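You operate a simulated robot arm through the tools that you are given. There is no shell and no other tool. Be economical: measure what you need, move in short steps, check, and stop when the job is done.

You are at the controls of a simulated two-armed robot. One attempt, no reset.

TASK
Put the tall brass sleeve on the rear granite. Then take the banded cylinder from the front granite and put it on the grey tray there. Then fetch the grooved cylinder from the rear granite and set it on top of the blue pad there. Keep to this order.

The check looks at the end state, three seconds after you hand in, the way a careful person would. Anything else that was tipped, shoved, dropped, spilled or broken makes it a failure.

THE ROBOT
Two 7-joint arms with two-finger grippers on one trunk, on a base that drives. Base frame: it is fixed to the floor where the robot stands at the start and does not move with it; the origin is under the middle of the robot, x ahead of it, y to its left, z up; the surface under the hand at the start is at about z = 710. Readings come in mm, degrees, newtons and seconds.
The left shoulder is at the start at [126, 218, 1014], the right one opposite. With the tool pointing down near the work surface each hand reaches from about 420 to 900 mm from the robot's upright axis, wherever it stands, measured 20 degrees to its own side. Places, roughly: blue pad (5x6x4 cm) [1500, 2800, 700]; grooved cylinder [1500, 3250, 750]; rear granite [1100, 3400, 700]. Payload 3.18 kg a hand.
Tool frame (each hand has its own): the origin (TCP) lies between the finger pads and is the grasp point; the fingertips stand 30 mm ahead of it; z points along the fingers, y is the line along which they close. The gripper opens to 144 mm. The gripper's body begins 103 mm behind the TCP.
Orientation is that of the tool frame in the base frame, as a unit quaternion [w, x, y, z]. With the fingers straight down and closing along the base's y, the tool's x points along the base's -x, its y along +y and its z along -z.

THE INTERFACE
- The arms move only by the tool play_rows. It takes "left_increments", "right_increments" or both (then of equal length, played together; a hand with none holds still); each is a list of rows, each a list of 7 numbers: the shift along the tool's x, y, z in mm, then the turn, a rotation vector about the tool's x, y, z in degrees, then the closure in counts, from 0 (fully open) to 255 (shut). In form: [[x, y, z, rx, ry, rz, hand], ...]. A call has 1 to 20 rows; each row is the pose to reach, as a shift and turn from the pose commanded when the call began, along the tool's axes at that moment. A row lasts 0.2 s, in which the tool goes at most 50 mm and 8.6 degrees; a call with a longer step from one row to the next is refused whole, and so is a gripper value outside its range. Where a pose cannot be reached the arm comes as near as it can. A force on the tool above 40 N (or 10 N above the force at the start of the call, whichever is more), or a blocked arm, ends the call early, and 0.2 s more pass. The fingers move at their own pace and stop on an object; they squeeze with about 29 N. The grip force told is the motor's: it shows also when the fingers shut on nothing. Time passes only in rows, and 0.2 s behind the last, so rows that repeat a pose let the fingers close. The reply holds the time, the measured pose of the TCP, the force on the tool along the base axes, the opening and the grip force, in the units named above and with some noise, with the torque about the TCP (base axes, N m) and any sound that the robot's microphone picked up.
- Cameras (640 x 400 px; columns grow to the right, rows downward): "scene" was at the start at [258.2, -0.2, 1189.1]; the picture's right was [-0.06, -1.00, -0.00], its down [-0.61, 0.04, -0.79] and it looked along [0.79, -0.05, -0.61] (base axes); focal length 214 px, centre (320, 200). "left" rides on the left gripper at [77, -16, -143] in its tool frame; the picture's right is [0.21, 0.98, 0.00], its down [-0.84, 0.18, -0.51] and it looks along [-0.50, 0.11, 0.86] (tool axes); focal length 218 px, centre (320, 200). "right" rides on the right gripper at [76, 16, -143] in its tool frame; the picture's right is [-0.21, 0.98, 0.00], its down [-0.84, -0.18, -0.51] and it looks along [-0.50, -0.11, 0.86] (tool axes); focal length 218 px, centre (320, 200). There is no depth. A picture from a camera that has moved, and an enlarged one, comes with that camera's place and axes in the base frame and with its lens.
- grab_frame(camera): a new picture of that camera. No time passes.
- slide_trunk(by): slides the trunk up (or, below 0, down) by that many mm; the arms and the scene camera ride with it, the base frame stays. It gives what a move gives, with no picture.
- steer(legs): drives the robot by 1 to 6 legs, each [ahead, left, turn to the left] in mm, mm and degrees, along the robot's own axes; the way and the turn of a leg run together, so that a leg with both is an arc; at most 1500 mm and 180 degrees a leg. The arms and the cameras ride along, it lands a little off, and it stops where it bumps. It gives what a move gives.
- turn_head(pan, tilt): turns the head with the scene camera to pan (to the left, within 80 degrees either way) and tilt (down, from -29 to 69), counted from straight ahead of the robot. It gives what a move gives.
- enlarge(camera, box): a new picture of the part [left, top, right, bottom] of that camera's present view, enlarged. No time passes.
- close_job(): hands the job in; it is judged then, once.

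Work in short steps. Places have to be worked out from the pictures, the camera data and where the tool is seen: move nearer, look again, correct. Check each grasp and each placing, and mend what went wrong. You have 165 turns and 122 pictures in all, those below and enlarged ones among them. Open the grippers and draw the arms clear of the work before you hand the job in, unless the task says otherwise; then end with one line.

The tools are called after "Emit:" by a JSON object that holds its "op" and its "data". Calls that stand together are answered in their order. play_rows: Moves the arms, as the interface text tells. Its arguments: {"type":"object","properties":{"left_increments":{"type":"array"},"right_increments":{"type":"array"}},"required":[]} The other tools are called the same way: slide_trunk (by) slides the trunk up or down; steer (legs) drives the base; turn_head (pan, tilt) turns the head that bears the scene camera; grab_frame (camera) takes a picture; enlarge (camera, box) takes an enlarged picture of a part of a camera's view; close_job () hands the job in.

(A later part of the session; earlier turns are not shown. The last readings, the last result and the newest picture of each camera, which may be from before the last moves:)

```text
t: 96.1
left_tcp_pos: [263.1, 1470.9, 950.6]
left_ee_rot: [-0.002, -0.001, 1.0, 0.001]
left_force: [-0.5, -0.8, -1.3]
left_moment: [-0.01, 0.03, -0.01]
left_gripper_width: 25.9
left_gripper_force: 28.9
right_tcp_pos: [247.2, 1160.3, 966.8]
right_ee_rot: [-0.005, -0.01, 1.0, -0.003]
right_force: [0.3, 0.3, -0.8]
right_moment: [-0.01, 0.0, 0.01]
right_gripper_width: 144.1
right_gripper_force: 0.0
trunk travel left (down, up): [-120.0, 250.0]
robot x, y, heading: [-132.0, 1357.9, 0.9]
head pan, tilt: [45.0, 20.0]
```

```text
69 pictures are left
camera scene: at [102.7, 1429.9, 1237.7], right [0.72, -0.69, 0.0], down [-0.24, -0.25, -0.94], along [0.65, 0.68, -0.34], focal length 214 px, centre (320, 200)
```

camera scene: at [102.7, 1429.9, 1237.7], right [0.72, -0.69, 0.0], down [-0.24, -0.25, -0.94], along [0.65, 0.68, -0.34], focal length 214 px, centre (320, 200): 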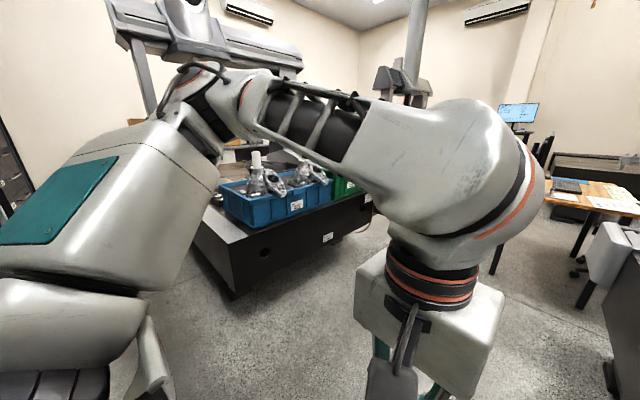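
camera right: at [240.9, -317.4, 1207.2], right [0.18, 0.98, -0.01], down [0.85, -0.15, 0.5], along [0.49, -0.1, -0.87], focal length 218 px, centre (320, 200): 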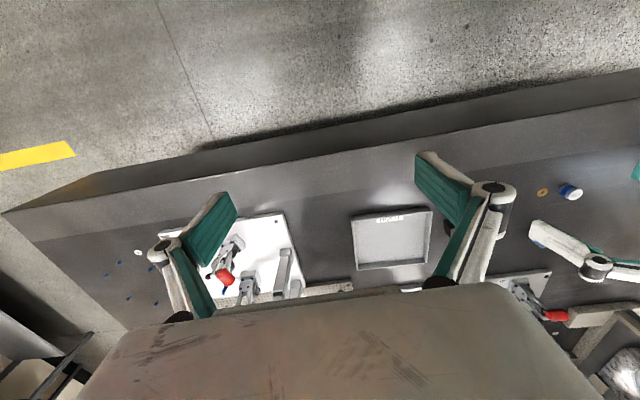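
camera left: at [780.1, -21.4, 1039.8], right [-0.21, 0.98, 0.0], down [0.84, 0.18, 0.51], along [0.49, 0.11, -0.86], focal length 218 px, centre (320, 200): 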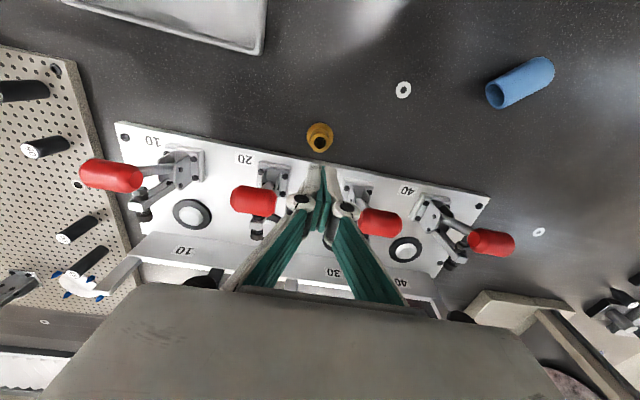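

The rear granite's front edge lies at y about 2400 (x from 410 to 1590), lined with bins; pad and cylinder are near its right side. I shift left and look along the aisle ahead.

Emit:
{"op": "steer", "data": {"legs": [[0, 350, -1]]}}

Emit:
{"op": "turn_head", "data": {"pan": -10, "tilt": 25}}

Emit:
{"op": "grab_frame", "data": {"camera": "scene"}}

Emit:
{"op": "turn_head", "data": {"pan": 20, "tilt": 15}}

Emit:
{"op": "grab_frame", "data": {"camera": "scene"}}

```text
t: 99.8
left_tcp_pos: [259.1, 1825.6, 950.2]
left_ee_rot: [-0.002, 0.003, 1.0, 0.0]
left_force: [0.5, 0.9, -1.9]
left_moment: [-0.01, 0.0, 0.0]
left_gripper_width: 26.1
left_gripper_force: 28.8
right_tcp_pos: [240.6, 1513.8, 966.5]
right_ee_rot: [-0.004, -0.006, 1.0, -0.002]
right_force: [-0.9, -0.6, -0.1]
right_moment: [0.0, 0.04, 0.0]
right_gripper_width: 144.0
right_gripper_force: 0.0
trunk travel left (down, up): [-120.0, 250.0]
robot x, y, heading: [-140.9, 1716.3, 0.4]
head pan, tilt: [45.0, 20.0]
```

```text
t: 101.0
left_tcp_pos: [258.7, 1825.0, 950.6]
left_ee_rot: [-0.001, 0.003, 1.0, 0.0]
left_force: [-0.2, -0.1, -1.7]
left_moment: [0.02, 0.03, -0.01]
left_gripper_width: 25.8
left_gripper_force: 29.3
right_tcp_pos: [241.4, 1514.3, 967.3]
right_ee_rot: [-0.004, -0.005, 1.0, -0.002]
right_force: [0.1, -0.5, 0.1]
right_moment: [-0.02, 0.03, 0.01]
right_gripper_width: 143.7
right_gripper_force: 0.0
trunk travel left (down, up): [-120.0, 250.0]
robot x, y, heading: [-143.8, 1716.3, 0.5]
head pan, tilt: [-10.0, 25.0]
```

```text
68 pictures are left
camera scene: at [124.1, 1703.9, 1229.7], right [-0.16, -0.99, 0.0], down [-0.42, 0.07, -0.91], along [0.89, -0.15, -0.42], focal length 214 px, centre (320, 200)
```

scene: 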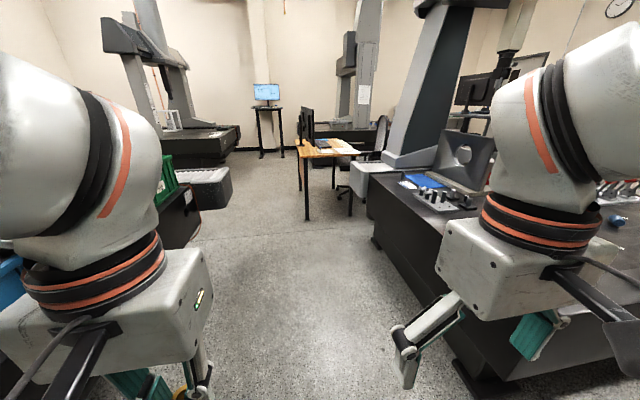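

```text
t: 102.0
left_tcp_pos: [258.6, 1825.7, 950.4]
left_ee_rot: [-0.002, 0.003, 1.0, 0.0]
left_force: [0.4, -0.1, -0.5]
left_moment: [0.01, 0.02, 0.02]
left_gripper_width: 26.0
left_gripper_force: 28.9
right_tcp_pos: [240.0, 1514.0, 967.6]
right_ee_rot: [-0.005, -0.006, 1.0, -0.003]
right_force: [0.3, -0.4, -0.5]
right_moment: [0.0, 0.02, -0.03]
right_gripper_width: 144.2
right_gripper_force: 0.1
trunk travel left (down, up): [-120.0, 250.0]
robot x, y, heading: [-139.4, 1716.7, 0.7]
head pan, tilt: [20.0, 15.0]
```

```text
67 pictures are left
camera scene: at [120.7, 1751.6, 1245.9], right [0.35, -0.94, 0.0], down [-0.24, -0.09, -0.97], along [0.9, 0.34, -0.26], focal length 214 px, centre (320, 200)
```

scene: 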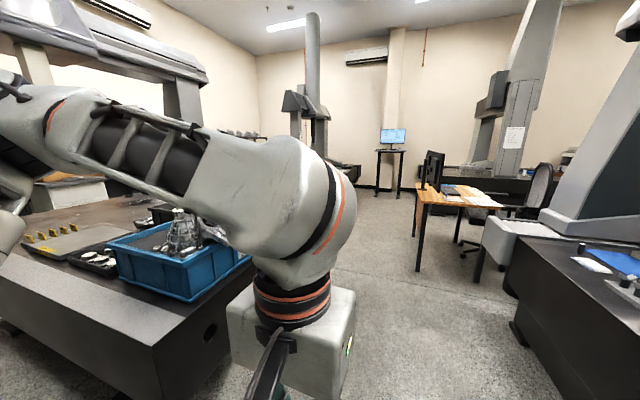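

The aisle ahead is free; the desk corner is near (2220, 1500) and the granite's right edge near x = 1700. I drive ahead 1500 mm and then turn left.

Emit:
{"op": "steer", "data": {"legs": [[1500, 60, 0], [100, 30, 0], [0, 0, 89]]}}

Emit:
{"op": "turn_head", "data": {"pan": -20, "tilt": 20}}

Emit:
{"op": "grab_frame", "data": {"camera": "scene"}}

```text
refused: leg 1 is longer than a leg can be; nothing moved
```

```text
t: 103.0
left_tcp_pos: [258.4, 1826.5, 950.5]
left_ee_rot: [-0.002, 0.004, 1.0, 0.0]
left_force: [0.8, -0.4, -1.5]
left_moment: [0.02, 0.03, 0.01]
left_gripper_width: 26.1
left_gripper_force: 28.9
right_tcp_pos: [240.2, 1514.9, 967.1]
right_ee_rot: [-0.003, -0.006, 1.0, -0.002]
right_force: [-0.3, -0.1, 0.2]
right_moment: [0.02, -0.01, 0.0]
right_gripper_width: 144.2
right_gripper_force: 0.1
trunk travel left (down, up): [-120.0, 250.0]
robot x, y, heading: [-141.2, 1713.7, 0.3]
head pan, tilt: [-20.0, 20.0]
```

```text
66 pictures are left
camera scene: at [121.1, 1688.0, 1237.8], right [-0.33, -0.94, 0.0], down [-0.32, 0.11, -0.94], along [0.89, -0.31, -0.34], focal length 214 px, centre (320, 200)
```

scene: 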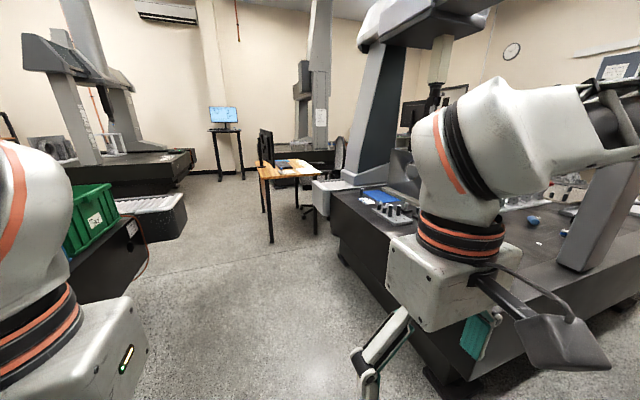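

I resend it with shorter legs.

Emit:
{"op": "steer", "data": {"legs": [[1450, 50, 0], [150, 20, 0], [0, 0, 89]]}}

Emit:
{"op": "turn_head", "data": {"pan": -15, "tilt": 20}}

Emit:
{"op": "grab_frame", "data": {"camera": "scene"}}

```text
t: 114.9
left_tcp_pos: [1328.2, 2212.4, 952.1]
left_ee_rot: [-0.001, -0.702, 0.712, -0.002]
left_force: [0.4, 0.0, -0.9]
left_moment: [-0.01, 0.01, -0.01]
left_gripper_width: 26.0
left_gripper_force: 28.3
right_tcp_pos: [1639.6, 2191.2, 967.0]
right_ee_rot: [0.001, 0.709, -0.706, 0.004]
right_force: [-0.1, 0.5, -1.0]
right_moment: [-0.01, 0.0, 0.01]
right_gripper_width: 143.9
right_gripper_force: 0.1
trunk travel left (down, up): [-120.0, 250.0]
robot x, y, heading: [1436.4, 1811.0, 89.9]
head pan, tilt: [-20.0, 20.0]
```

```text
t: 115.6
left_tcp_pos: [1328.4, 2213.1, 950.5]
left_ee_rot: [-0.002, -0.703, 0.711, -0.001]
left_force: [0.3, -0.4, -1.6]
left_moment: [-0.03, 0.0, -0.02]
left_gripper_width: 25.8
left_gripper_force: 29.0
right_tcp_pos: [1639.3, 2191.4, 966.2]
right_ee_rot: [0.001, 0.708, -0.706, 0.005]
right_force: [0.1, 0.2, -0.2]
right_moment: [-0.01, 0.02, 0.0]
right_gripper_width: 143.9
right_gripper_force: 0.0
trunk travel left (down, up): [-120.0, 250.0]
robot x, y, heading: [1433.5, 1811.5, 90.0]
head pan, tilt: [-15.0, 20.0]
```

```text
65 pictures are left
camera scene: at [1457.4, 2078.3, 1237.7], right [0.97, -0.26, 0.0], down [-0.09, -0.33, -0.94], along [0.24, 0.91, -0.34], focal length 214 px, centre (320, 200)
```

scene: 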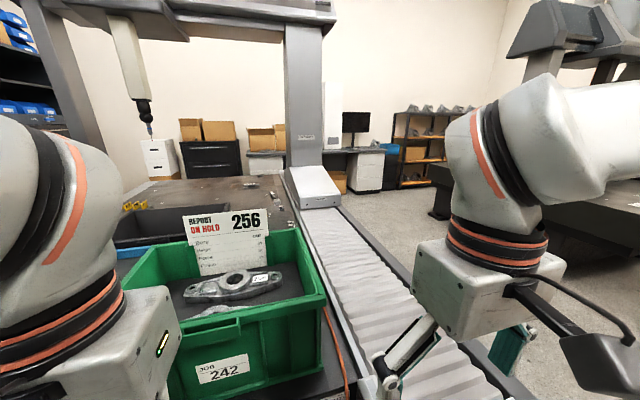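

I see the rear granite with a rail along its right side and a green bin in front. I enlarge the surface behind it.

Emit:
{"op": "turn_head", "data": {"pan": 15, "tilt": 20}}

Emit:
{"op": "enlarge", "data": {"camera": "scene", "box": [300, 120, 540, 280]}}

Emit:
{"op": "grab_frame", "data": {"camera": "scene"}}

```text
t: 116.5
left_tcp_pos: [1328.5, 2211.8, 951.0]
left_ee_rot: [-0.001, -0.702, 0.712, -0.001]
left_force: [0.1, 0.3, -1.7]
left_moment: [0.0, -0.03, 0.03]
left_gripper_width: 26.0
left_gripper_force: 29.1
right_tcp_pos: [1639.4, 2192.5, 967.2]
right_ee_rot: [0.001, 0.708, -0.706, 0.005]
right_force: [-0.3, 0.9, -1.4]
right_moment: [0.0, 0.0, -0.01]
right_gripper_width: 143.9
right_gripper_force: 0.1
trunk travel left (down, up): [-120.0, 250.0]
robot x, y, heading: [1433.4, 1809.4, 90.3]
head pan, tilt: [15.0, 20.0]
```

```text
2.50 times, centred on (420, 200) of scene
camera zoom: at [1409.3, 2078.3, 1237.7], right [0.97, 0.26, 0.0], down [0.09, -0.33, -0.94], along [-0.24, 0.91, -0.34], focal length 536 px, centre (70, 200)
```

zoom: 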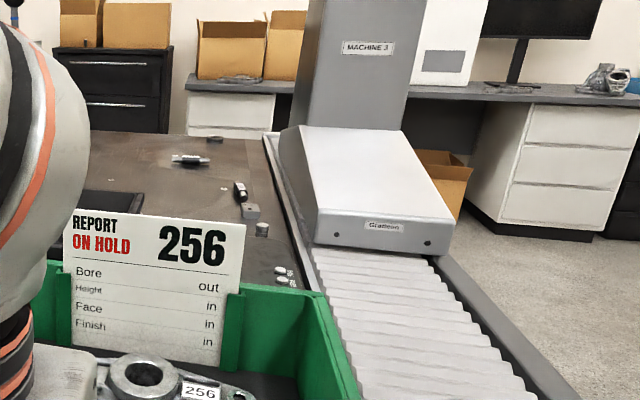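

```text
63 pictures are left
camera scene: at [1409.3, 2078.3, 1237.7], right [0.97, 0.26, 0.0], down [0.09, -0.33, -0.94], along [-0.24, 0.91, -0.34], focal length 214 px, centre (320, 200)
```

scene: 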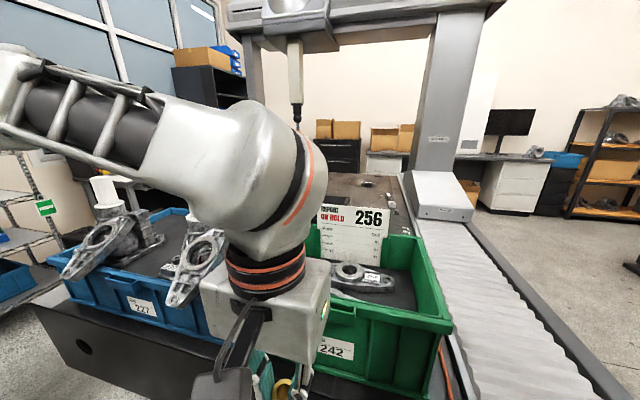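

The grooved cylinder is near (1550, 3307), with the rail at x 1670-1950 in between; I will work from the right side of that granite. I drive around its corner.

Emit:
{"op": "steer", "data": {"legs": [[0, -350, 0], [150, 0, 0], [0, -490, 0], [850, 0, 0]]}}

Emit:
{"op": "turn_head", "data": {"pan": 70, "tilt": 30}}

Emit:
{"op": "grab_frame", "data": {"camera": "scene"}}

```text
t: 121.0
left_tcp_pos: [1685.8, 2269.3, 949.6]
left_ee_rot: [-0.002, -0.704, 0.71, -0.001]
left_force: [0.3, -0.5, 0.1]
left_moment: [0.06, 0.0, -0.02]
left_gripper_width: 25.8
left_gripper_force: 28.8
right_tcp_pos: [1997.8, 2249.0, 965.1]
right_ee_rot: [0.002, 0.709, -0.705, 0.006]
right_force: [-0.1, -1.1, 1.3]
right_moment: [0.04, 0.02, 0.03]
right_gripper_width: 144.0
right_gripper_force: 0.0
trunk travel left (down, up): [-120.0, 250.0]
robot x, y, heading: [1791.5, 1867.6, 90.6]
head pan, tilt: [15.0, 20.0]
stopped in leg 2: the robot was blocked; the commanded pose is now the measured one
```

```text
t: 122.2
left_tcp_pos: [1684.4, 2270.6, 949.5]
left_ee_rot: [-0.002, -0.704, 0.71, -0.003]
left_force: [-0.8, 0.2, -1.5]
left_moment: [-0.01, 0.01, 0.0]
left_gripper_width: 25.7
left_gripper_force: 29.3
right_tcp_pos: [1997.7, 2250.3, 965.0]
right_ee_rot: [0.002, 0.708, -0.706, 0.006]
right_force: [1.3, 0.0, 0.6]
right_moment: [0.01, 0.02, -0.03]
right_gripper_width: 144.1
right_gripper_force: 0.0
trunk travel left (down, up): [-120.0, 250.0]
robot x, y, heading: [1794.1, 1870.4, 90.3]
head pan, tilt: [70.0, 30.0]
```

```text
62 pictures are left
camera scene: at [1706.3, 2076.4, 1221.7], right [0.34, 0.94, 0.0], down [0.47, -0.17, -0.87], along [-0.81, 0.29, -0.5], focal length 214 px, centre (320, 200)
```

scene: 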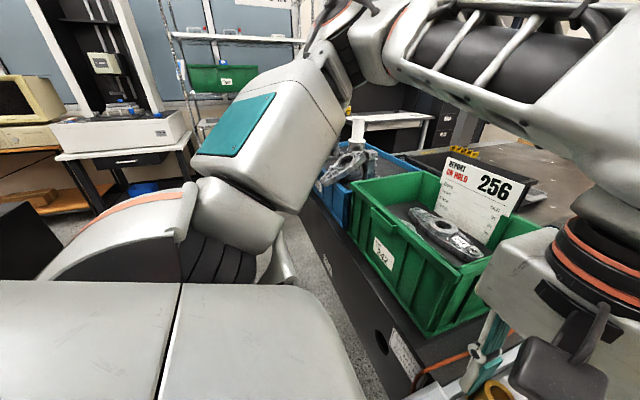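

The base met the granite's front. I back off slightly and check the desk clearance on the right before sliding that way.

Emit:
{"op": "steer", "data": {"legs": [[-20, 0, 0]]}}

Emit:
{"op": "turn_head", "data": {"pan": -80, "tilt": 40}}

Emit:
{"op": "grab_frame", "data": {"camera": "scene"}}

Emit:
{"op": "turn_head", "data": {"pan": -35, "tilt": 40}}

Emit:
{"op": "grab_frame", "data": {"camera": "scene"}}

```text
t: 123.0
left_tcp_pos: [1685.5, 2251.2, 949.6]
left_ee_rot: [-0.003, -0.704, 0.71, -0.002]
left_force: [-1.1, -1.2, -0.8]
left_moment: [-0.02, 0.0, 0.03]
left_gripper_width: 25.7
left_gripper_force: 29.5
right_tcp_pos: [1997.7, 2230.7, 964.3]
right_ee_rot: [0.002, 0.708, -0.706, 0.006]
right_force: [-0.8, 0.7, -0.2]
right_moment: [0.02, -0.02, 0.03]
right_gripper_width: 143.8
right_gripper_force: 0.1
trunk travel left (down, up): [-120.0, 250.0]
robot x, y, heading: [1792.6, 1848.9, 90.2]
head pan, tilt: [70.0, 30.0]
```

```text
t: 125.3
left_tcp_pos: [1684.9, 2252.1, 949.0]
left_ee_rot: [-0.002, -0.704, 0.71, -0.003]
left_force: [0.6, 0.0, -1.3]
left_moment: [-0.03, 0.02, 0.0]
left_gripper_width: 25.9
left_gripper_force: 29.0
right_tcp_pos: [1997.2, 2231.2, 965.2]
right_ee_rot: [0.003, 0.709, -0.706, 0.006]
right_force: [0.3, 1.2, -0.1]
right_moment: [-0.02, -0.04, -0.02]
right_gripper_width: 144.0
right_gripper_force: 0.1
trunk travel left (down, up): [-120.0, 250.0]
robot x, y, heading: [1792.6, 1851.4, 90.0]
head pan, tilt: [-80.0, 40.0]
```

```text
61 pictures are left
camera scene: at [1875.1, 2041.5, 1206.3], right [0.18, -0.98, 0.0], down [-0.63, -0.11, -0.77], along [0.75, 0.14, -0.64], focal length 214 px, centre (320, 200)
```

scene: 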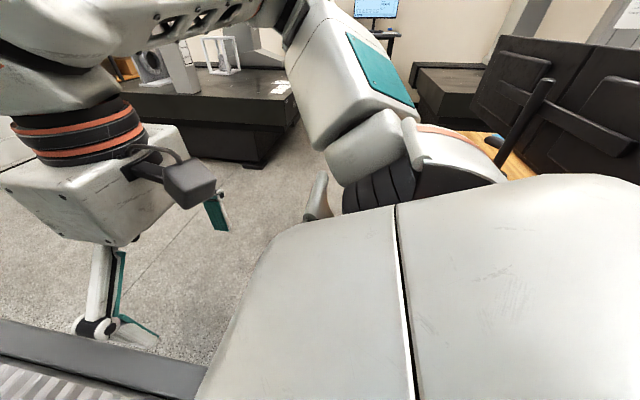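

```text
t: 126.5
left_tcp_pos: [1686.4, 2251.5, 949.2]
left_ee_rot: [-0.002, -0.704, 0.71, -0.002]
left_force: [0.3, -0.8, -1.1]
left_moment: [0.0, -0.04, 0.02]
left_gripper_width: 25.9
left_gripper_force: 29.2
right_tcp_pos: [1997.1, 2231.4, 965.4]
right_ee_rot: [0.003, 0.708, -0.706, 0.006]
right_force: [0.8, 0.6, -0.8]
right_moment: [0.0, 0.02, 0.03]
right_gripper_width: 143.9
right_gripper_force: 0.1
trunk travel left (down, up): [-120.0, 250.0]
robot x, y, heading: [1794.5, 1848.5, 90.3]
head pan, tilt: [-35.0, 40.0]
```

```text
60 pictures are left
camera scene: at [1840.0, 2096.1, 1206.3], right [0.82, -0.57, 0.0], down [-0.37, -0.53, -0.77], along [0.44, 0.63, -0.64], focal length 214 px, centre (320, 200)
```

scene: 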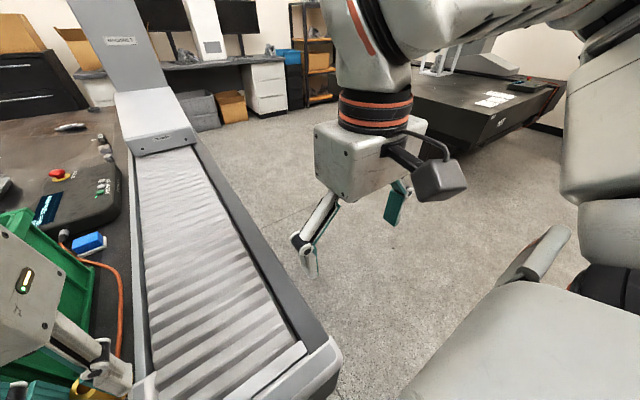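

The blue pad is at about (1526, 2785) and the rail's near right corner at (1940, 2171). I slide right to clear the rail, keeping close to it and away from the desk.

Emit:
{"op": "steer", "data": {"legs": [[10, -470, 0]]}}

```text
t: 131.2
left_tcp_pos: [2162.5, 2261.9, 949.7]
left_ee_rot: [-0.003, -0.703, 0.711, -0.003]
left_force: [-0.7, 0.1, -0.9]
left_moment: [-0.02, -0.04, 0.01]
left_gripper_width: 25.7
left_gripper_force: 28.9
right_tcp_pos: [2473.9, 2240.6, 966.3]
right_ee_rot: [0.002, 0.708, -0.707, 0.007]
right_force: [-0.5, 0.8, -0.1]
right_moment: [0.03, 0.02, -0.03]
right_gripper_width: 143.6
right_gripper_force: 0.1
trunk travel left (down, up): [-120.0, 250.0]
robot x, y, heading: [2269.0, 1861.2, 90.1]
head pan, tilt: [-35.0, 40.0]
```

Clear. I drive ahead alongside the rail, a little farther out, and turn left toward the granite.

Emit:
{"op": "steer", "data": {"legs": [[500, -90, 0], [450, -30, 0], [0, 0, 80]]}}

Emit:
{"op": "turn_head", "data": {"pan": 0, "tilt": 35}}

Emit:
{"op": "grab_frame", "data": {"camera": "scene"}}

```text
t: 139.8
left_tcp_pos: [1974.3, 2777.4, 948.6]
left_ee_rot: [0.0, 0.995, -0.101, 0.004]
left_force: [-0.9, -1.5, -2.2]
left_moment: [0.01, -0.03, -0.01]
left_gripper_width: 25.8
left_gripper_force: 29.0
right_tcp_pos: [2054.0, 3079.0, 965.4]
right_ee_rot: [-0.002, 0.995, -0.095, 0.006]
right_force: [-0.3, -0.3, -0.3]
right_moment: [-0.01, 0.02, 0.0]
right_gripper_width: 144.1
right_gripper_force: 0.0
trunk travel left (down, up): [-120.0, 250.0]
robot x, y, heading: [2390.2, 2803.5, 169.3]
head pan, tilt: [-35.0, 40.0]
```

```text
t: 140.8
left_tcp_pos: [1974.5, 2777.0, 949.1]
left_ee_rot: [0.0, 0.995, -0.101, 0.004]
left_force: [0.5, -1.0, -0.9]
left_moment: [-0.03, -0.03, 0.01]
left_gripper_width: 25.8
left_gripper_force: 29.0
right_tcp_pos: [2052.2, 3079.8, 966.1]
right_ee_rot: [-0.002, 0.995, -0.095, 0.006]
right_force: [-0.1, 0.1, 0.0]
right_moment: [0.01, 0.04, 0.0]
right_gripper_width: 144.0
right_gripper_force: 0.1
trunk travel left (down, up): [-120.0, 250.0]
robot x, y, heading: [2391.1, 2809.3, 169.2]
head pan, tilt: [0.0, 35.0]
```

```text
59 pictures are left
camera scene: at [2128.5, 2856.6, 1213.9], right [0.19, 0.98, 0.0], down [0.56, -0.11, -0.82], along [-0.8, 0.15, -0.57], focal length 214 px, centre (320, 200)
```

scene: 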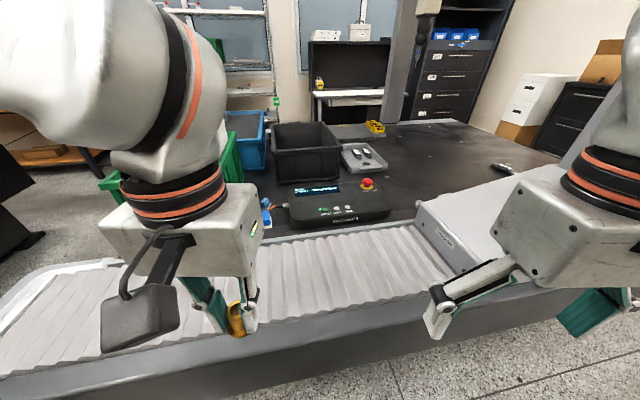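

I now face the rear granite: pad left of the controller box, carriage to the right. I move nearer and shift right a bit, raising the right hand, and then look with the left camera.

Emit:
{"op": "play_rows", "data": {"right_increments": [[0, 0, -40, 0, 0, 0, 0], [0, 0, -80, 0, 0, 0, 0], [0, 0, -120, 0, 0, 0, 0], [0, 0, -120, 0, 0, 0, 0]]}}

Emit:
{"op": "steer", "data": {"legs": [[70, -60, 0]]}}

Emit:
{"op": "play_rows", "data": {"left_increments": [[-40, -10, 0, 0, 0, 0, 255], [-80, -20, 0, 0, 0, 0, 255], [-120, -30, 0, 0, 0, 0, 255], [-160, -40, 0, 0, 0, 0, 255], [-200, -50, 0, 0, 0, 0, 255], [-200, -50, 0, 0, 0, 0, 255]]}}

Emit:
{"op": "grab_frame", "data": {"camera": "left"}}

Emit:
{"op": "grab_frame", "data": {"camera": "scene"}}

```text
t: 141.8
left_tcp_pos: [1975.0, 2776.5, 949.2]
left_ee_rot: [0.0, 0.995, -0.1, 0.003]
left_force: [-0.6, -0.2, -0.9]
left_moment: [0.02, -0.03, 0.01]
left_gripper_width: 25.8
left_gripper_force: 29.0
right_tcp_pos: [2053.2, 3078.8, 976.0]
right_ee_rot: [-0.002, 0.996, -0.094, 0.006]
right_force: [0.4, 0.8, -0.3]
right_moment: [-0.02, -0.03, -0.01]
right_gripper_width: 144.0
right_gripper_force: 0.0
right hand out of reach, approached as far as the arm can: row 1, 2, 3, 4
trunk travel left (down, up): [-120.0, 250.0]
robot x, y, heading: [2388.6, 2807.1, 169.3]
head pan, tilt: [0.0, 35.0]
```

```text
t: 143.1
left_tcp_pos: [1917.2, 2849.8, 949.2]
left_ee_rot: [0.001, 0.995, -0.101, 0.004]
left_force: [-0.5, -0.2, -1.2]
left_moment: [-0.04, -0.02, -0.03]
left_gripper_width: 25.9
left_gripper_force: 29.2
right_tcp_pos: [1996.3, 3151.8, 975.2]
right_ee_rot: [-0.002, 0.995, -0.095, 0.006]
right_force: [-0.8, 0.0, -0.2]
right_moment: [-0.04, 0.02, -0.03]
right_gripper_width: 143.9
right_gripper_force: 0.1
trunk travel left (down, up): [-120.0, 250.0]
robot x, y, heading: [2334.3, 2878.6, 169.4]
head pan, tilt: [0.0, 35.0]
```

```text
t: 144.4
left_tcp_pos: [1732.5, 2937.4, 948.8]
left_ee_rot: [0.0, 0.995, -0.101, 0.002]
left_force: [0.1, -0.7, -1.3]
left_moment: [0.02, -0.01, 0.02]
left_gripper_width: 25.8
left_gripper_force: 28.6
right_tcp_pos: [1997.6, 3151.3, 975.9]
right_ee_rot: [-0.003, 0.995, -0.095, 0.007]
right_force: [0.8, -0.4, -0.3]
right_moment: [0.03, 0.02, -0.02]
right_gripper_width: 144.1
right_gripper_force: 0.0
trunk travel left (down, up): [-120.0, 250.0]
robot x, y, heading: [2335.2, 2875.3, 169.1]
head pan, tilt: [0.0, 35.0]
```

```text
58 pictures are left
camera left: at [1810.3, 2936.5, 1092.4], right [0.01, -1.0, 0.0], down [-0.86, -0.01, 0.5], along [-0.5, 0.0, -0.86], focal length 218 px, centre (320, 200)
```

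left: 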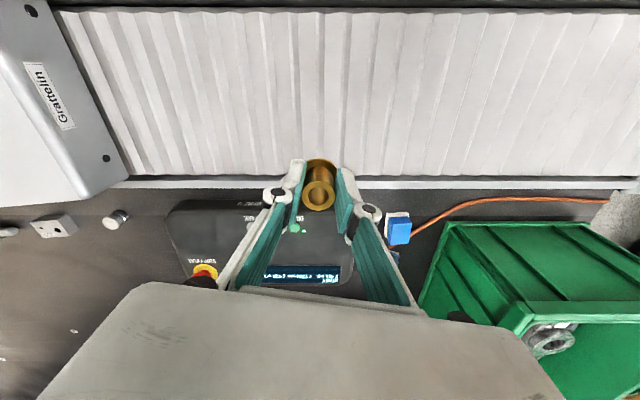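

```text
57 pictures are left
camera scene: at [2073.0, 2928.3, 1214.2], right [0.19, 0.98, 0.0], down [0.56, -0.11, -0.82], along [-0.8, 0.15, -0.57], focal length 214 px, centre (320, 200)
```

scene: 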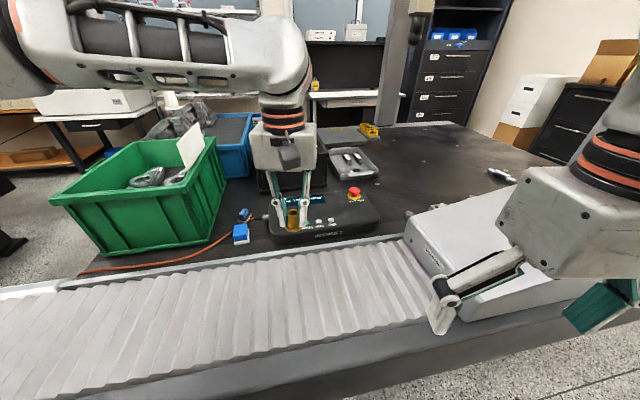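

The cylinder shows at about (1556, 3340), the controller spans y 2870-3243, and a free gap lies near (1530, 3285). To reach it with the left arm I fold the hand back, shift right and turn the robot somewhat right.

Emit:
{"op": "play_rows", "data": {"left_increments": [[40, 10, -5, 0, 0, 0, 255], [80, 20, -10, 0, 0, 0, 255], [120, 30, -15, 0, 0, 0, 255], [160, 40, -15, 0, 0, 0, 255], [160, 40, -15, 0, 0, 0, 255]]}}

Emit:
{"op": "steer", "data": {"legs": [[50, -228, 0], [0, 0, -24]]}}

Emit:
{"op": "grab_frame", "data": {"camera": "scene"}}

```text
t: 145.7
left_tcp_pos: [1881.3, 2864.3, 961.5]
left_ee_rot: [0.001, 0.995, -0.101, 0.004]
left_force: [-0.2, 0.0, -1.4]
left_moment: [0.01, 0.0, 0.01]
left_gripper_width: 25.8
left_gripper_force: 28.6
right_tcp_pos: [1996.2, 3152.0, 976.2]
right_ee_rot: [-0.002, 0.995, -0.095, 0.007]
right_force: [0.2, 0.5, 0.4]
right_moment: [0.02, 0.01, -0.01]
right_gripper_width: 143.8
right_gripper_force: 0.0
trunk travel left (down, up): [-120.0, 250.0]
robot x, y, heading: [2334.7, 2879.2, 169.1]
head pan, tilt: [0.0, 35.0]
```

```text
t: 149.5
left_tcp_pos: [1910.1, 3282.2, 962.9]
left_ee_rot: [0.001, 0.952, -0.306, 0.004]
left_force: [-0.3, 0.7, -1.9]
left_moment: [-0.03, 0.0, -0.01]
left_gripper_width: 26.3
left_gripper_force: 28.9
right_tcp_pos: [2131.0, 3497.8, 975.8]
right_ee_rot: [-0.001, 0.954, -0.298, 0.008]
right_force: [0.2, 0.3, 0.2]
right_moment: [-0.03, 0.01, 0.0]
right_gripper_width: 144.0
right_gripper_force: 0.0
trunk travel left (down, up): [-120.0, 250.0]
robot x, y, heading: [2324.8, 3109.5, 145.1]
head pan, tilt: [0.0, 35.0]
```

```text
56 pictures are left
camera scene: at [2108.6, 3262.8, 1213.9], right [0.57, 0.82, 0.0], down [0.47, -0.33, -0.82], along [-0.67, 0.47, -0.57], focal length 214 px, centre (320, 200)
```

scene: 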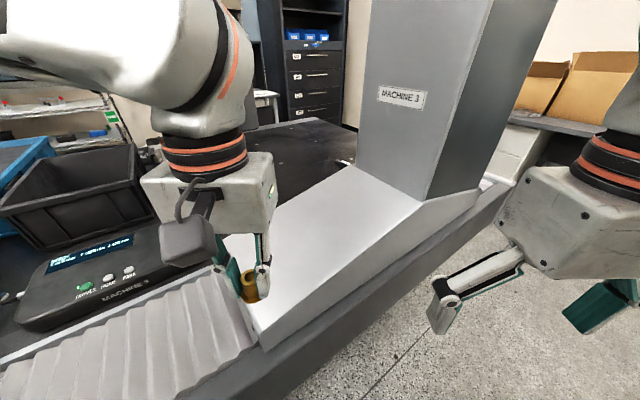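

Well placed; the machine column is far enough. I move the left hand across toward the gap at z about 930 and look down.

Emit:
{"op": "play_rows", "data": {"left_increments": [[-28, 27, 4, 0, 0, 0, 255], [-57, 54, 8, 0, 0, 0, 255], [-85, 81, 12, 0, 0, 0, 255], [-114, 108, 16, 0, 0, 0, 255], [-142, 135, 20, 0, 0, 0, 255], [-171, 162, 24, 0, 0, 0, 255], [-199, 189, 28, 0, 0, 0, 255], [-227, 215, 33, 0, 0, 0, 255], [-227, 215, 33, 0, 0, 0, 255]]}}

Emit:
{"op": "grab_frame", "data": {"camera": "left"}}

```text
t: 151.5
left_tcp_pos: [1602.8, 3240.5, 929.9]
left_ee_rot: [0.001, 0.953, -0.304, 0.003]
left_force: [-0.5, 0.1, -1.2]
left_moment: [0.0, -0.03, 0.01]
left_gripper_width: 26.0
left_gripper_force: 28.8
right_tcp_pos: [2131.2, 3498.2, 976.4]
right_ee_rot: [0.0, 0.954, -0.298, 0.006]
right_force: [0.2, 0.7, 0.6]
right_moment: [0.01, 0.01, 0.02]
right_gripper_width: 143.9
right_gripper_force: 0.0
trunk travel left (down, up): [-120.0, 250.0]
robot x, y, heading: [2327.8, 3109.2, 145.2]
head pan, tilt: [0.0, 35.0]
```

```text
55 pictures are left
camera left: at [1672.0, 3209.0, 1073.8], right [-0.4, -0.92, 0.0], down [-0.79, 0.34, 0.5], along [-0.46, 0.2, -0.86], focal length 218 px, centre (320, 200)
```

left: 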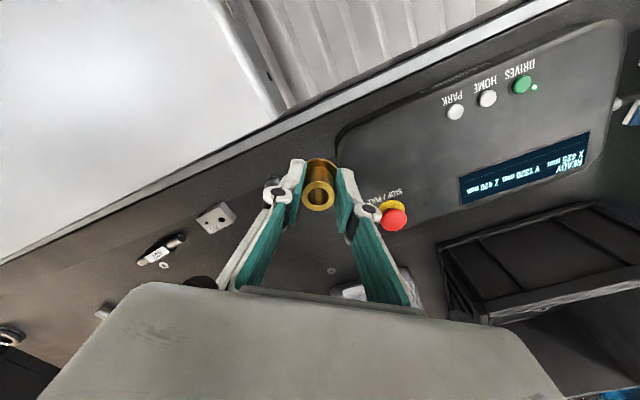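

The gap behind the controller's end is free. I enlarge to verify the grooved cylinder's place beside the finger.

Emit:
{"op": "enlarge", "data": {"camera": "left", "box": [200, 130, 420, 270]}}

```text
2.86 times, centred on (310, 200) of left
camera zoom: at [1672.0, 3209.0, 1073.8], right [-0.4, -0.92, 0.0], down [-0.79, 0.34, 0.5], along [-0.46, 0.2, -0.86], focal length 624 px, centre (349, 200)
```

zoom: 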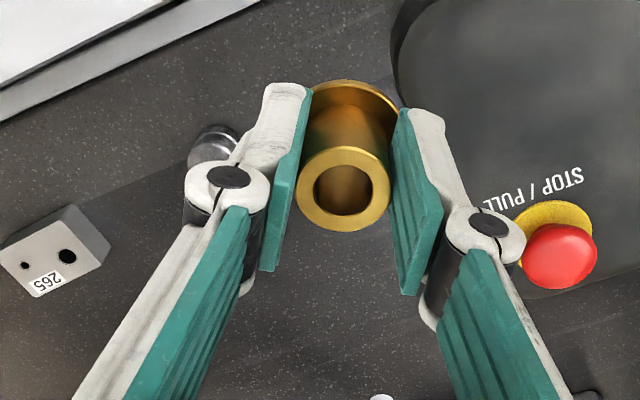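

The cylinder is at about (1558, 3346) and the controller edge at y = 3226. I move over (1492, 3285) while descending to z = 800, then look.

Emit:
{"op": "play_rows", "data": {"left_increments": [[-15, 4, 40, 0, 0, 0, 255], [-45, 11, 70, 0, 0, 0, 255], [-75, 18, 95, 0, 0, 0, 255], [-100, 24, 115, 0, 0, 0, 255], [-116, 27.5, 130, 0, 0, 0, 255], [-116, 27.5, 130, 0, 0, 0, 255]]}}

Emit:
{"op": "grab_frame", "data": {"camera": "left"}}

Emit:
{"op": "grab_frame", "data": {"camera": "scene"}}

```text
t: 152.9
left_tcp_pos: [1490.2, 3283.4, 799.6]
left_ee_rot: [0.001, 0.952, -0.305, 0.002]
left_force: [-0.1, -0.5, -1.2]
left_moment: [0.01, -0.02, 0.0]
left_gripper_width: 26.0
left_gripper_force: 29.3
right_tcp_pos: [2129.7, 3497.7, 975.6]
right_ee_rot: [0.0, 0.954, -0.298, 0.007]
right_force: [-0.4, 0.4, 0.3]
right_moment: [0.01, 0.02, -0.01]
right_gripper_width: 143.7
right_gripper_force: 0.2
trunk travel left (down, up): [-120.0, 250.0]
robot x, y, heading: [2325.2, 3110.4, 145.3]
head pan, tilt: [0.0, 35.0]
```

```text
53 pictures are left
camera left: at [1561.9, 3252.8, 942.4], right [-0.4, -0.92, 0.0], down [-0.79, 0.35, 0.5], along [-0.46, 0.2, -0.86], focal length 218 px, centre (320, 200)
```

left: 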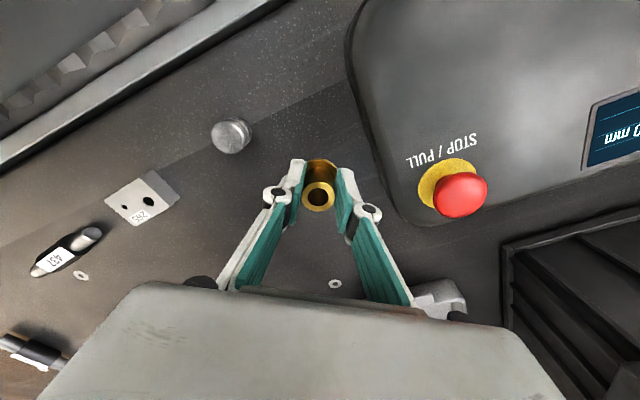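

```text
52 pictures are left
camera scene: at [2108.7, 3262.2, 1214.1], right [0.57, 0.82, 0.0], down [0.47, -0.33, -0.82], along [-0.67, 0.47, -0.57], focal length 214 px, centre (320, 200)
```

scene: 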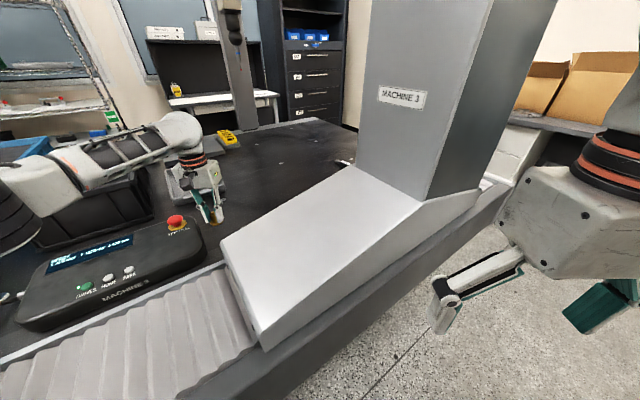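

All is clear around the sleeve. I lower it to z = 757 and then in small steps until contact.

Emit:
{"op": "play_rows", "data": {"left_increments": [[0, 0, 20, 0, 0, 0, 255], [0, 0, 35, 0, 0, 0, 255], [0, 0, 42, 0, 0, 0, 255], [0, 0, 42, 0, 0, 0, 255]]}}

Emit:
{"op": "play_rows", "data": {"left_increments": [[0, 0, 3, 0, 0, 0, 255], [0, 0, 6, 0, 0, 0, 255], [0, 0, 6, 0, 0, 0, 255]]}}

```text
t: 153.9
left_tcp_pos: [1489.4, 3281.4, 756.3]
left_ee_rot: [0.001, 0.952, -0.305, 0.003]
left_force: [0.3, 0.1, -1.6]
left_moment: [-0.02, 0.01, 0.01]
left_gripper_width: 25.8
left_gripper_force: 28.9
right_tcp_pos: [2131.4, 3497.0, 974.4]
right_ee_rot: [-0.001, 0.954, -0.299, 0.006]
right_force: [-0.6, 0.9, -0.9]
right_moment: [-0.05, 0.0, 0.01]
right_gripper_width: 144.3
right_gripper_force: 0.0
trunk travel left (down, up): [-120.0, 250.0]
robot x, y, heading: [2328.2, 3112.0, 145.1]
head pan, tilt: [0.0, 35.0]
```

```text
t: 154.7
left_tcp_pos: [1489.9, 3283.9, 751.0]
left_ee_rot: [0.002, 0.953, -0.304, 0.003]
left_force: [-1.0, -0.5, -0.1]
left_moment: [0.02, 0.01, -0.01]
left_gripper_width: 25.8
left_gripper_force: 29.0
right_tcp_pos: [2130.2, 3497.2, 975.0]
right_ee_rot: [-0.001, 0.955, -0.298, 0.006]
right_force: [0.0, 0.0, -0.9]
right_moment: [0.01, 0.0, 0.01]
right_gripper_width: 143.7
right_gripper_force: 0.1
trunk travel left (down, up): [-120.0, 250.0]
robot x, y, heading: [2325.2, 3113.6, 145.2]
head pan, tilt: [0.0, 35.0]
```

The weight reading eased, so contact is near. I go 3 mm lower.

Emit:
{"op": "play_rows", "data": {"left_increments": [[0, 0, 2, 0, 0, 0, 255], [0, 0, 3, 0, 0, 0, 255], [0, 0, 3, 0, 0, 0, 255]]}}

```text
t: 155.5
left_tcp_pos: [1490.0, 3283.5, 750.8]
left_ee_rot: [0.001, 0.952, -0.305, 0.0]
left_force: [-0.7, -1.8, 12.5]
left_moment: [-0.1, -0.05, 0.04]
left_gripper_width: 25.8
left_gripper_force: 29.2
right_tcp_pos: [2131.2, 3496.6, 976.9]
right_ee_rot: [0.0, 0.955, -0.298, 0.006]
right_force: [0.4, -0.4, -0.3]
right_moment: [-0.03, 0.02, 0.01]
right_gripper_width: 143.9
right_gripper_force: 0.1
trunk travel left (down, up): [-120.0, 250.0]
robot x, y, heading: [2329.6, 3107.6, 145.3]
head pan, tilt: [0.0, 35.0]
```

Contact at 12 N, so the sleeve stands. I ease off, open a little and rise.

Emit:
{"op": "play_rows", "data": {"left_increments": [[0, 0, -2, 0, 0, 0, 255], [0, 0, -2, 0, 0, 0, 175], [0, 0, -2, 0, 0, 0, 170], [0, 0, -2, 0, 0, 0, 170], [0, 0, -30, 0, 0, 0, 170], [0, 0, -70, 0, 0, 0, 170], [0, 0, -100, 0, 0, 0, 170], [0, 0, -100, 0, 0, 0, 170]]}}

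Emit:
{"op": "grab_frame", "data": {"camera": "left"}}

```text
t: 157.3
left_tcp_pos: [1491.2, 3282.3, 846.7]
left_ee_rot: [0.001, 0.952, -0.305, 0.003]
left_force: [-0.4, -0.4, -0.5]
left_moment: [0.03, -0.01, -0.01]
left_gripper_width: 48.1
left_gripper_force: 0.1
right_tcp_pos: [2131.1, 3498.5, 973.4]
right_ee_rot: [-0.001, 0.955, -0.298, 0.008]
right_force: [-0.2, 0.1, 0.8]
right_moment: [-0.01, -0.01, 0.03]
right_gripper_width: 143.8
right_gripper_force: 0.1
trunk travel left (down, up): [-120.0, 250.0]
robot x, y, heading: [2322.2, 3113.6, 145.4]
head pan, tilt: [0.0, 35.0]
```

```text
51 pictures are left
camera left: at [1561.4, 3251.6, 991.2], right [-0.4, -0.92, 0.0], down [-0.79, 0.35, 0.5], along [-0.46, 0.2, -0.87], focal length 218 px, centre (320, 200)
```

left: 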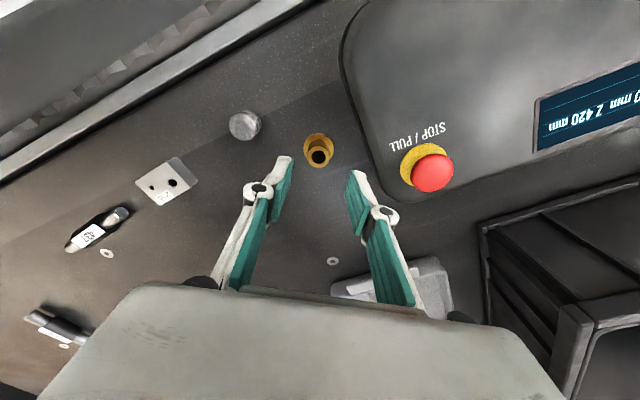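

The sleeve stands at (1490, 3283). Now I fold the left hand back over the rail and retrace the way to the front granite.

Emit:
{"op": "play_rows", "data": {"left_increments": [[0, 0, -20, 0, 0, 0, 170], [25, -6, -45, 0, 0, 0, 170], [55, -13, -70, 0, 0, 0, 170], [85, -20, -90, 0, 0, 0, 170], [116, -28, -100, 0, 0, 0, 170], [144, -55, -105, 0, 0, 0, 170], [172, -82, -110, 0, 0, 0, 170], [200, -108, -112, 0, 0, 0, 170], [228, -135, -114, 0, 0, 0, 170], [257, -162, -114, 0, 0, 0, 170], [285, -189, -114, 0, 0, 0, 170], [313, -216, -114, 0, 0, 0, 170], [343, -243, -114, 0, 0, 0, 170], [343, -243, -114, 0, 0, 0, 170]]}}

Emit:
{"op": "steer", "data": {"legs": [[-85, 0, 0], [0, 0, -55.3]]}}

```text
t: 160.3
left_tcp_pos: [1911.2, 3281.2, 961.3]
left_ee_rot: [0.0, 0.952, -0.305, 0.003]
left_force: [0.2, -0.8, -0.7]
left_moment: [0.01, -0.01, 0.01]
left_gripper_width: 47.8
left_gripper_force: 0.0
right_tcp_pos: [2129.7, 3497.9, 974.8]
right_ee_rot: [0.0, 0.954, -0.298, 0.007]
right_force: [0.3, -0.5, -0.1]
right_moment: [0.0, -0.05, 0.0]
right_gripper_width: 143.9
right_gripper_force: 0.0
trunk travel left (down, up): [-120.0, 250.0]
robot x, y, heading: [2328.6, 3113.0, 145.3]
head pan, tilt: [0.0, 35.0]
```

```text
t: 163.8
left_tcp_pos: [2302.6, 3503.2, 961.2]
left_ee_rot: [-0.003, -0.701, 0.713, -0.002]
left_force: [0.4, 0.4, 0.1]
left_moment: [0.01, 0.03, -0.04]
left_gripper_width: 48.0
left_gripper_force: 0.1
right_tcp_pos: [2605.2, 3442.5, 975.7]
right_ee_rot: [-0.002, -0.706, 0.708, -0.006]
right_force: [0.7, -0.3, 0.6]
right_moment: [-0.06, 0.01, -0.01]
right_gripper_width: 143.8
right_gripper_force: 0.1
trunk travel left (down, up): [-120.0, 250.0]
robot x, y, heading: [2398.7, 3061.1, 89.8]
head pan, tilt: [0.0, 35.0]
```

Heading is 90 now. I back down along the rail, then slide left past its end.

Emit:
{"op": "steer", "data": {"legs": [[-1198, 125, 0], [-8, 470, 0], [-20, 350, 0]]}}

```text
t: 171.3
left_tcp_pos: [2086.8, 2334.6, 961.3]
left_ee_rot: [-0.002, -0.7, 0.714, -0.004]
left_force: [0.7, 0.9, 0.8]
left_moment: [-0.02, 0.02, -0.05]
left_gripper_width: 48.2
left_gripper_force: 0.1
right_tcp_pos: [2389.9, 2276.2, 974.8]
right_ee_rot: [-0.002, -0.705, 0.709, -0.006]
right_force: [0.1, 0.5, -0.8]
right_moment: [-0.02, 0.02, -0.02]
right_gripper_width: 144.2
right_gripper_force: 0.0
trunk travel left (down, up): [-120.0, 250.0]
robot x, y, heading: [2178.6, 1897.2, 89.7]
head pan, tilt: [0.0, 35.0]
stopped in leg 2: the robot was blocked; the commanded pose is now the measured one
```

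Blocked by the rail's end at y = 1897. I back up 40 mm more and slide left again.

Emit:
{"op": "steer", "data": {"legs": [[-45, 0, 0], [0, 390, 0], [-25, 350, 0], [0, 0, -90]]}}

```text
t: 182.7
left_tcp_pos: [1879.8, 1938.6, 960.7]
left_ee_rot: [-0.004, -0.005, 1.0, 0.0]
left_force: [-0.5, 0.3, -0.1]
left_moment: [0.04, -0.02, 0.04]
left_gripper_width: 47.9
left_gripper_force: 0.1
right_tcp_pos: [1827.6, 1634.5, 975.9]
right_ee_rot: [-0.006, -0.011, 1.0, -0.002]
right_force: [0.1, -0.3, 0.4]
right_moment: [0.01, 0.0, -0.01]
right_gripper_width: 143.8
right_gripper_force: 0.1
trunk travel left (down, up): [-120.0, 250.0]
robot x, y, heading: [1443.5, 1833.5, 1.4]
head pan, tilt: [0.0, 35.0]
```

I pull the left hand back slightly, back out along the aisle, and slide right toward the front granite.

Emit:
{"op": "play_rows", "data": {"left_increments": [[20, 0, 0, 0, 0, 0, 0], [40, 0, 0, 0, 0, 0, 0], [40, 0, 0, 0, 0, 0, 0]]}}

Emit:
{"op": "steer", "data": {"legs": [[-1450, -40, -1.0], [-130, 0, 0], [0, -600, 0]]}}

```text
t: 183.5
left_tcp_pos: [1840.3, 1938.6, 960.3]
left_ee_rot: [-0.005, -0.006, 1.0, 0.0]
left_force: [-1.4, -0.1, 0.7]
left_moment: [0.02, 0.03, -0.04]
left_gripper_width: 144.2
left_gripper_force: 0.0
right_tcp_pos: [1826.6, 1635.0, 975.4]
right_ee_rot: [-0.007, -0.012, 1.0, -0.003]
right_force: [0.5, 0.1, -0.8]
right_moment: [-0.05, 0.02, -0.03]
right_gripper_width: 143.6
right_gripper_force: 0.0
trunk travel left (down, up): [-120.0, 250.0]
robot x, y, heading: [1444.4, 1833.2, 1.4]
head pan, tilt: [0.0, 35.0]
```

```text
t: 196.9
left_tcp_pos: [274.2, 1269.6, 960.5]
left_ee_rot: [-0.005, -0.006, 1.0, 0.0]
left_force: [-0.1, -0.4, -0.7]
left_moment: [0.02, 0.02, 0.0]
left_gripper_width: 144.2
left_gripper_force: 0.0
right_tcp_pos: [262.0, 966.4, 975.6]
right_ee_rot: [-0.006, -0.012, 1.0, -0.003]
right_force: [-1.0, -0.7, 0.2]
right_moment: [0.0, 0.0, -0.01]
right_gripper_width: 143.9
right_gripper_force: 0.1
trunk travel left (down, up): [-120.0, 250.0]
robot x, y, heading: [-124.5, 1161.6, 1.3]
head pan, tilt: [0.0, 35.0]
```

I continue right along the table front to y about -200.

Emit:
{"op": "steer", "data": {"legs": [[-15, -650, -1.2], [0, -710, 0]]}}

Emit:
{"op": "turn_head", "data": {"pan": 15, "tilt": 40}}

Emit:
{"op": "grab_frame", "data": {"camera": "scene"}}

```text
t: 209.3
left_tcp_pos: [279.1, -87.2, 961.8]
left_ee_rot: [-0.004, -0.002, 1.0, 0.0]
left_force: [-1.2, -0.1, -0.4]
left_moment: [0.01, 0.01, -0.02]
left_gripper_width: 143.8
left_gripper_force: 0.0
right_tcp_pos: [265.6, -391.0, 976.2]
right_ee_rot: [-0.007, -0.007, 1.0, -0.003]
right_force: [-0.6, 0.3, 0.0]
right_moment: [-0.02, -0.01, 0.03]
right_gripper_width: 144.1
right_gripper_force: 0.1
trunk travel left (down, up): [-120.0, 250.0]
robot x, y, heading: [-120.9, -187.8, 0.8]
head pan, tilt: [0.0, 35.0]
```

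```text
t: 210.1
left_tcp_pos: [278.6, -87.0, 960.6]
left_ee_rot: [-0.005, -0.002, 1.0, 0.0]
left_force: [-1.1, 0.5, 0.5]
left_moment: [-0.01, 0.04, 0.02]
left_gripper_width: 144.0
left_gripper_force: 0.0
right_tcp_pos: [264.6, -391.2, 975.7]
right_ee_rot: [-0.006, -0.007, 1.0, -0.002]
right_force: [0.9, -0.5, -0.4]
right_moment: [0.02, 0.0, 0.0]
right_gripper_width: 144.1
right_gripper_force: 0.0
trunk travel left (down, up): [-120.0, 250.0]
robot x, y, heading: [-119.6, -194.9, 0.7]
head pan, tilt: [15.0, 40.0]
```

```text
50 pictures are left
camera scene: at [137.2, -163.7, 1206.4], right [0.27, -0.96, 0.0], down [-0.62, -0.17, -0.77], along [0.74, 0.21, -0.64], focal length 214 px, centre (320, 200)
```

scene: 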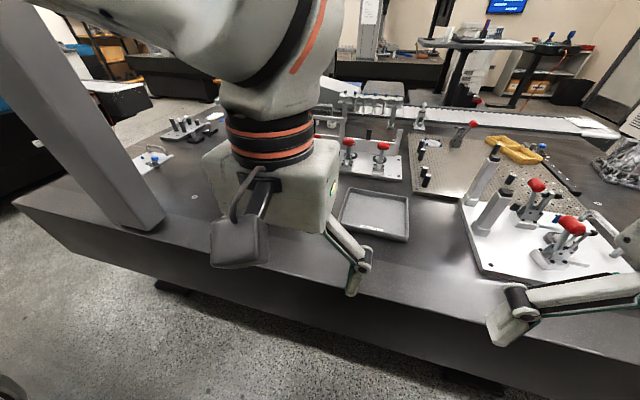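

Back at the front granite. I drive ahead 150 mm and bring the left hand to look at the banded cylinder and the tipped cup.

Emit:
{"op": "steer", "data": {"legs": [[150, 0, 0]]}}

Emit:
{"op": "play_rows", "data": {"left_increments": [[-20, 40, 0, 0, 0, 0, 0], [-40, 80, 0, 0, 0, 0, 0], [-60, 120, 0, 0, 0, 0, 0], [-80, 160, 0, 0, 0, 0, 0], [-100, 200, 0, 0, 0, 0, 0], [-120, 240, 10, 0, 0, 0, 0], [-140, 280, 20, 0, 0, 0, 0], [-140, 280, 20, 0, 0, 0, 0]]}}

Emit:
{"op": "grab_frame", "data": {"camera": "left"}}

Emit:
{"op": "grab_frame", "data": {"camera": "scene"}}

```text
t: 211.4
left_tcp_pos: [429.7, -85.8, 961.0]
left_ee_rot: [-0.005, 0.002, 1.0, -0.001]
left_force: [0.0, -0.7, 0.3]
left_moment: [-0.02, 0.04, -0.01]
left_gripper_width: 144.1
left_gripper_force: 0.0
right_tcp_pos: [413.4, -391.1, 976.0]
right_ee_rot: [-0.006, -0.005, 1.0, -0.003]
right_force: [-0.3, 0.1, -0.4]
right_moment: [-0.02, 0.02, 0.01]
right_gripper_width: 143.7
right_gripper_force: 0.0
trunk travel left (down, up): [-120.0, 250.0]
robot x, y, heading: [29.4, -191.3, 0.2]
head pan, tilt: [15.0, 40.0]
```

```text
t: 213.2
left_tcp_pos: [570.4, 191.8, 941.3]
left_ee_rot: [-0.003, 0.001, 1.0, 0.0]
left_force: [-0.2, 0.0, 0.4]
left_moment: [0.03, 0.03, -0.03]
left_gripper_width: 144.0
left_gripper_force: 0.0
right_tcp_pos: [413.4, -391.2, 975.7]
right_ee_rot: [-0.005, -0.005, 1.0, -0.003]
right_force: [0.2, -0.2, 0.3]
right_moment: [-0.02, -0.01, -0.04]
right_gripper_width: 143.8
right_gripper_force: 0.0
trunk travel left (down, up): [-120.0, 250.0]
robot x, y, heading: [28.3, -191.5, 0.4]
head pan, tilt: [15.0, 40.0]
```

```text
49 pictures are left
camera left: at [494.4, 175.4, 1084.7], right [-0.21, 0.98, 0.0], down [0.85, 0.18, 0.5], along [0.49, 0.11, -0.87], focal length 218 px, centre (320, 200)
```

left: 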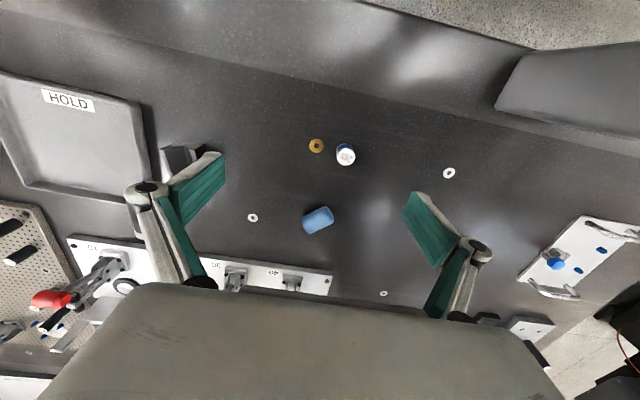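

```text
48 pictures are left
camera scene: at [287.1, -163.3, 1206.5], right [0.27, -0.96, 0.0], down [-0.62, -0.17, -0.77], along [0.74, 0.21, -0.64], focal length 214 px, centre (320, 200)
```

scene: 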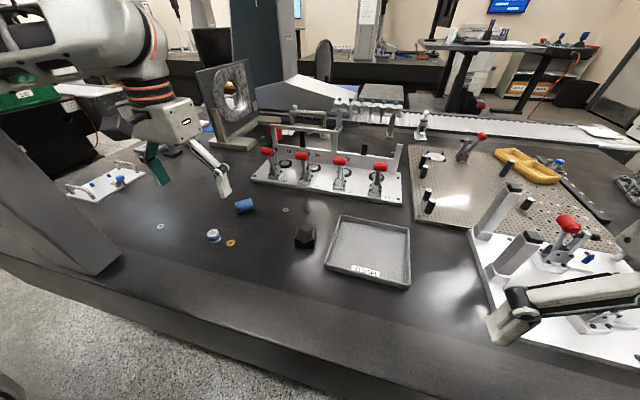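

The banded cylinder is at about (597, 241), with the brass washer 48 mm beside it. I go above it with fingers partly closed and look.

Emit:
{"op": "play_rows", "data": {"left_increments": [[-9, 16, 30, 0, 0, 0, 60], [-18, 32, 60, 0, 0, 0, 120], [-27, 49, 90, 0, 0, 0, 156], [-27, 49, 115, 0, 0, 0, 156], [-27, 49, 130, 0, 0, 0, 156], [-27, 49, 130, 0, 0, 0, 156]]}}

Emit:
{"op": "grab_frame", "data": {"camera": "left"}}

```text
t: 214.7
left_tcp_pos: [595.6, 242.7, 809.3]
left_ee_rot: [-0.004, 0.001, 1.0, 0.0]
left_force: [-0.2, -0.1, 0.1]
left_moment: [0.04, 0.03, 0.0]
left_gripper_width: 55.8
left_gripper_force: 0.1
right_tcp_pos: [413.0, -390.7, 976.0]
right_ee_rot: [-0.005, -0.005, 1.0, -0.002]
right_force: [-0.1, -0.6, 0.1]
right_moment: [-0.04, -0.05, 0.0]
right_gripper_width: 144.0
right_gripper_force: 0.1
trunk travel left (down, up): [-120.0, 250.0]
robot x, y, heading: [29.6, -188.9, 0.8]
head pan, tilt: [15.0, 40.0]
```

```text
47 pictures are left
camera left: at [521.0, 225.8, 953.6], right [-0.21, 0.98, 0.0], down [0.85, 0.18, 0.5], along [0.49, 0.1, -0.87], focal length 218 px, centre (320, 200)
```

left: 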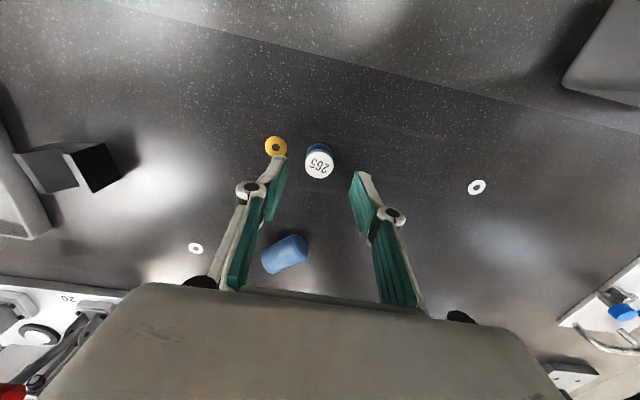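

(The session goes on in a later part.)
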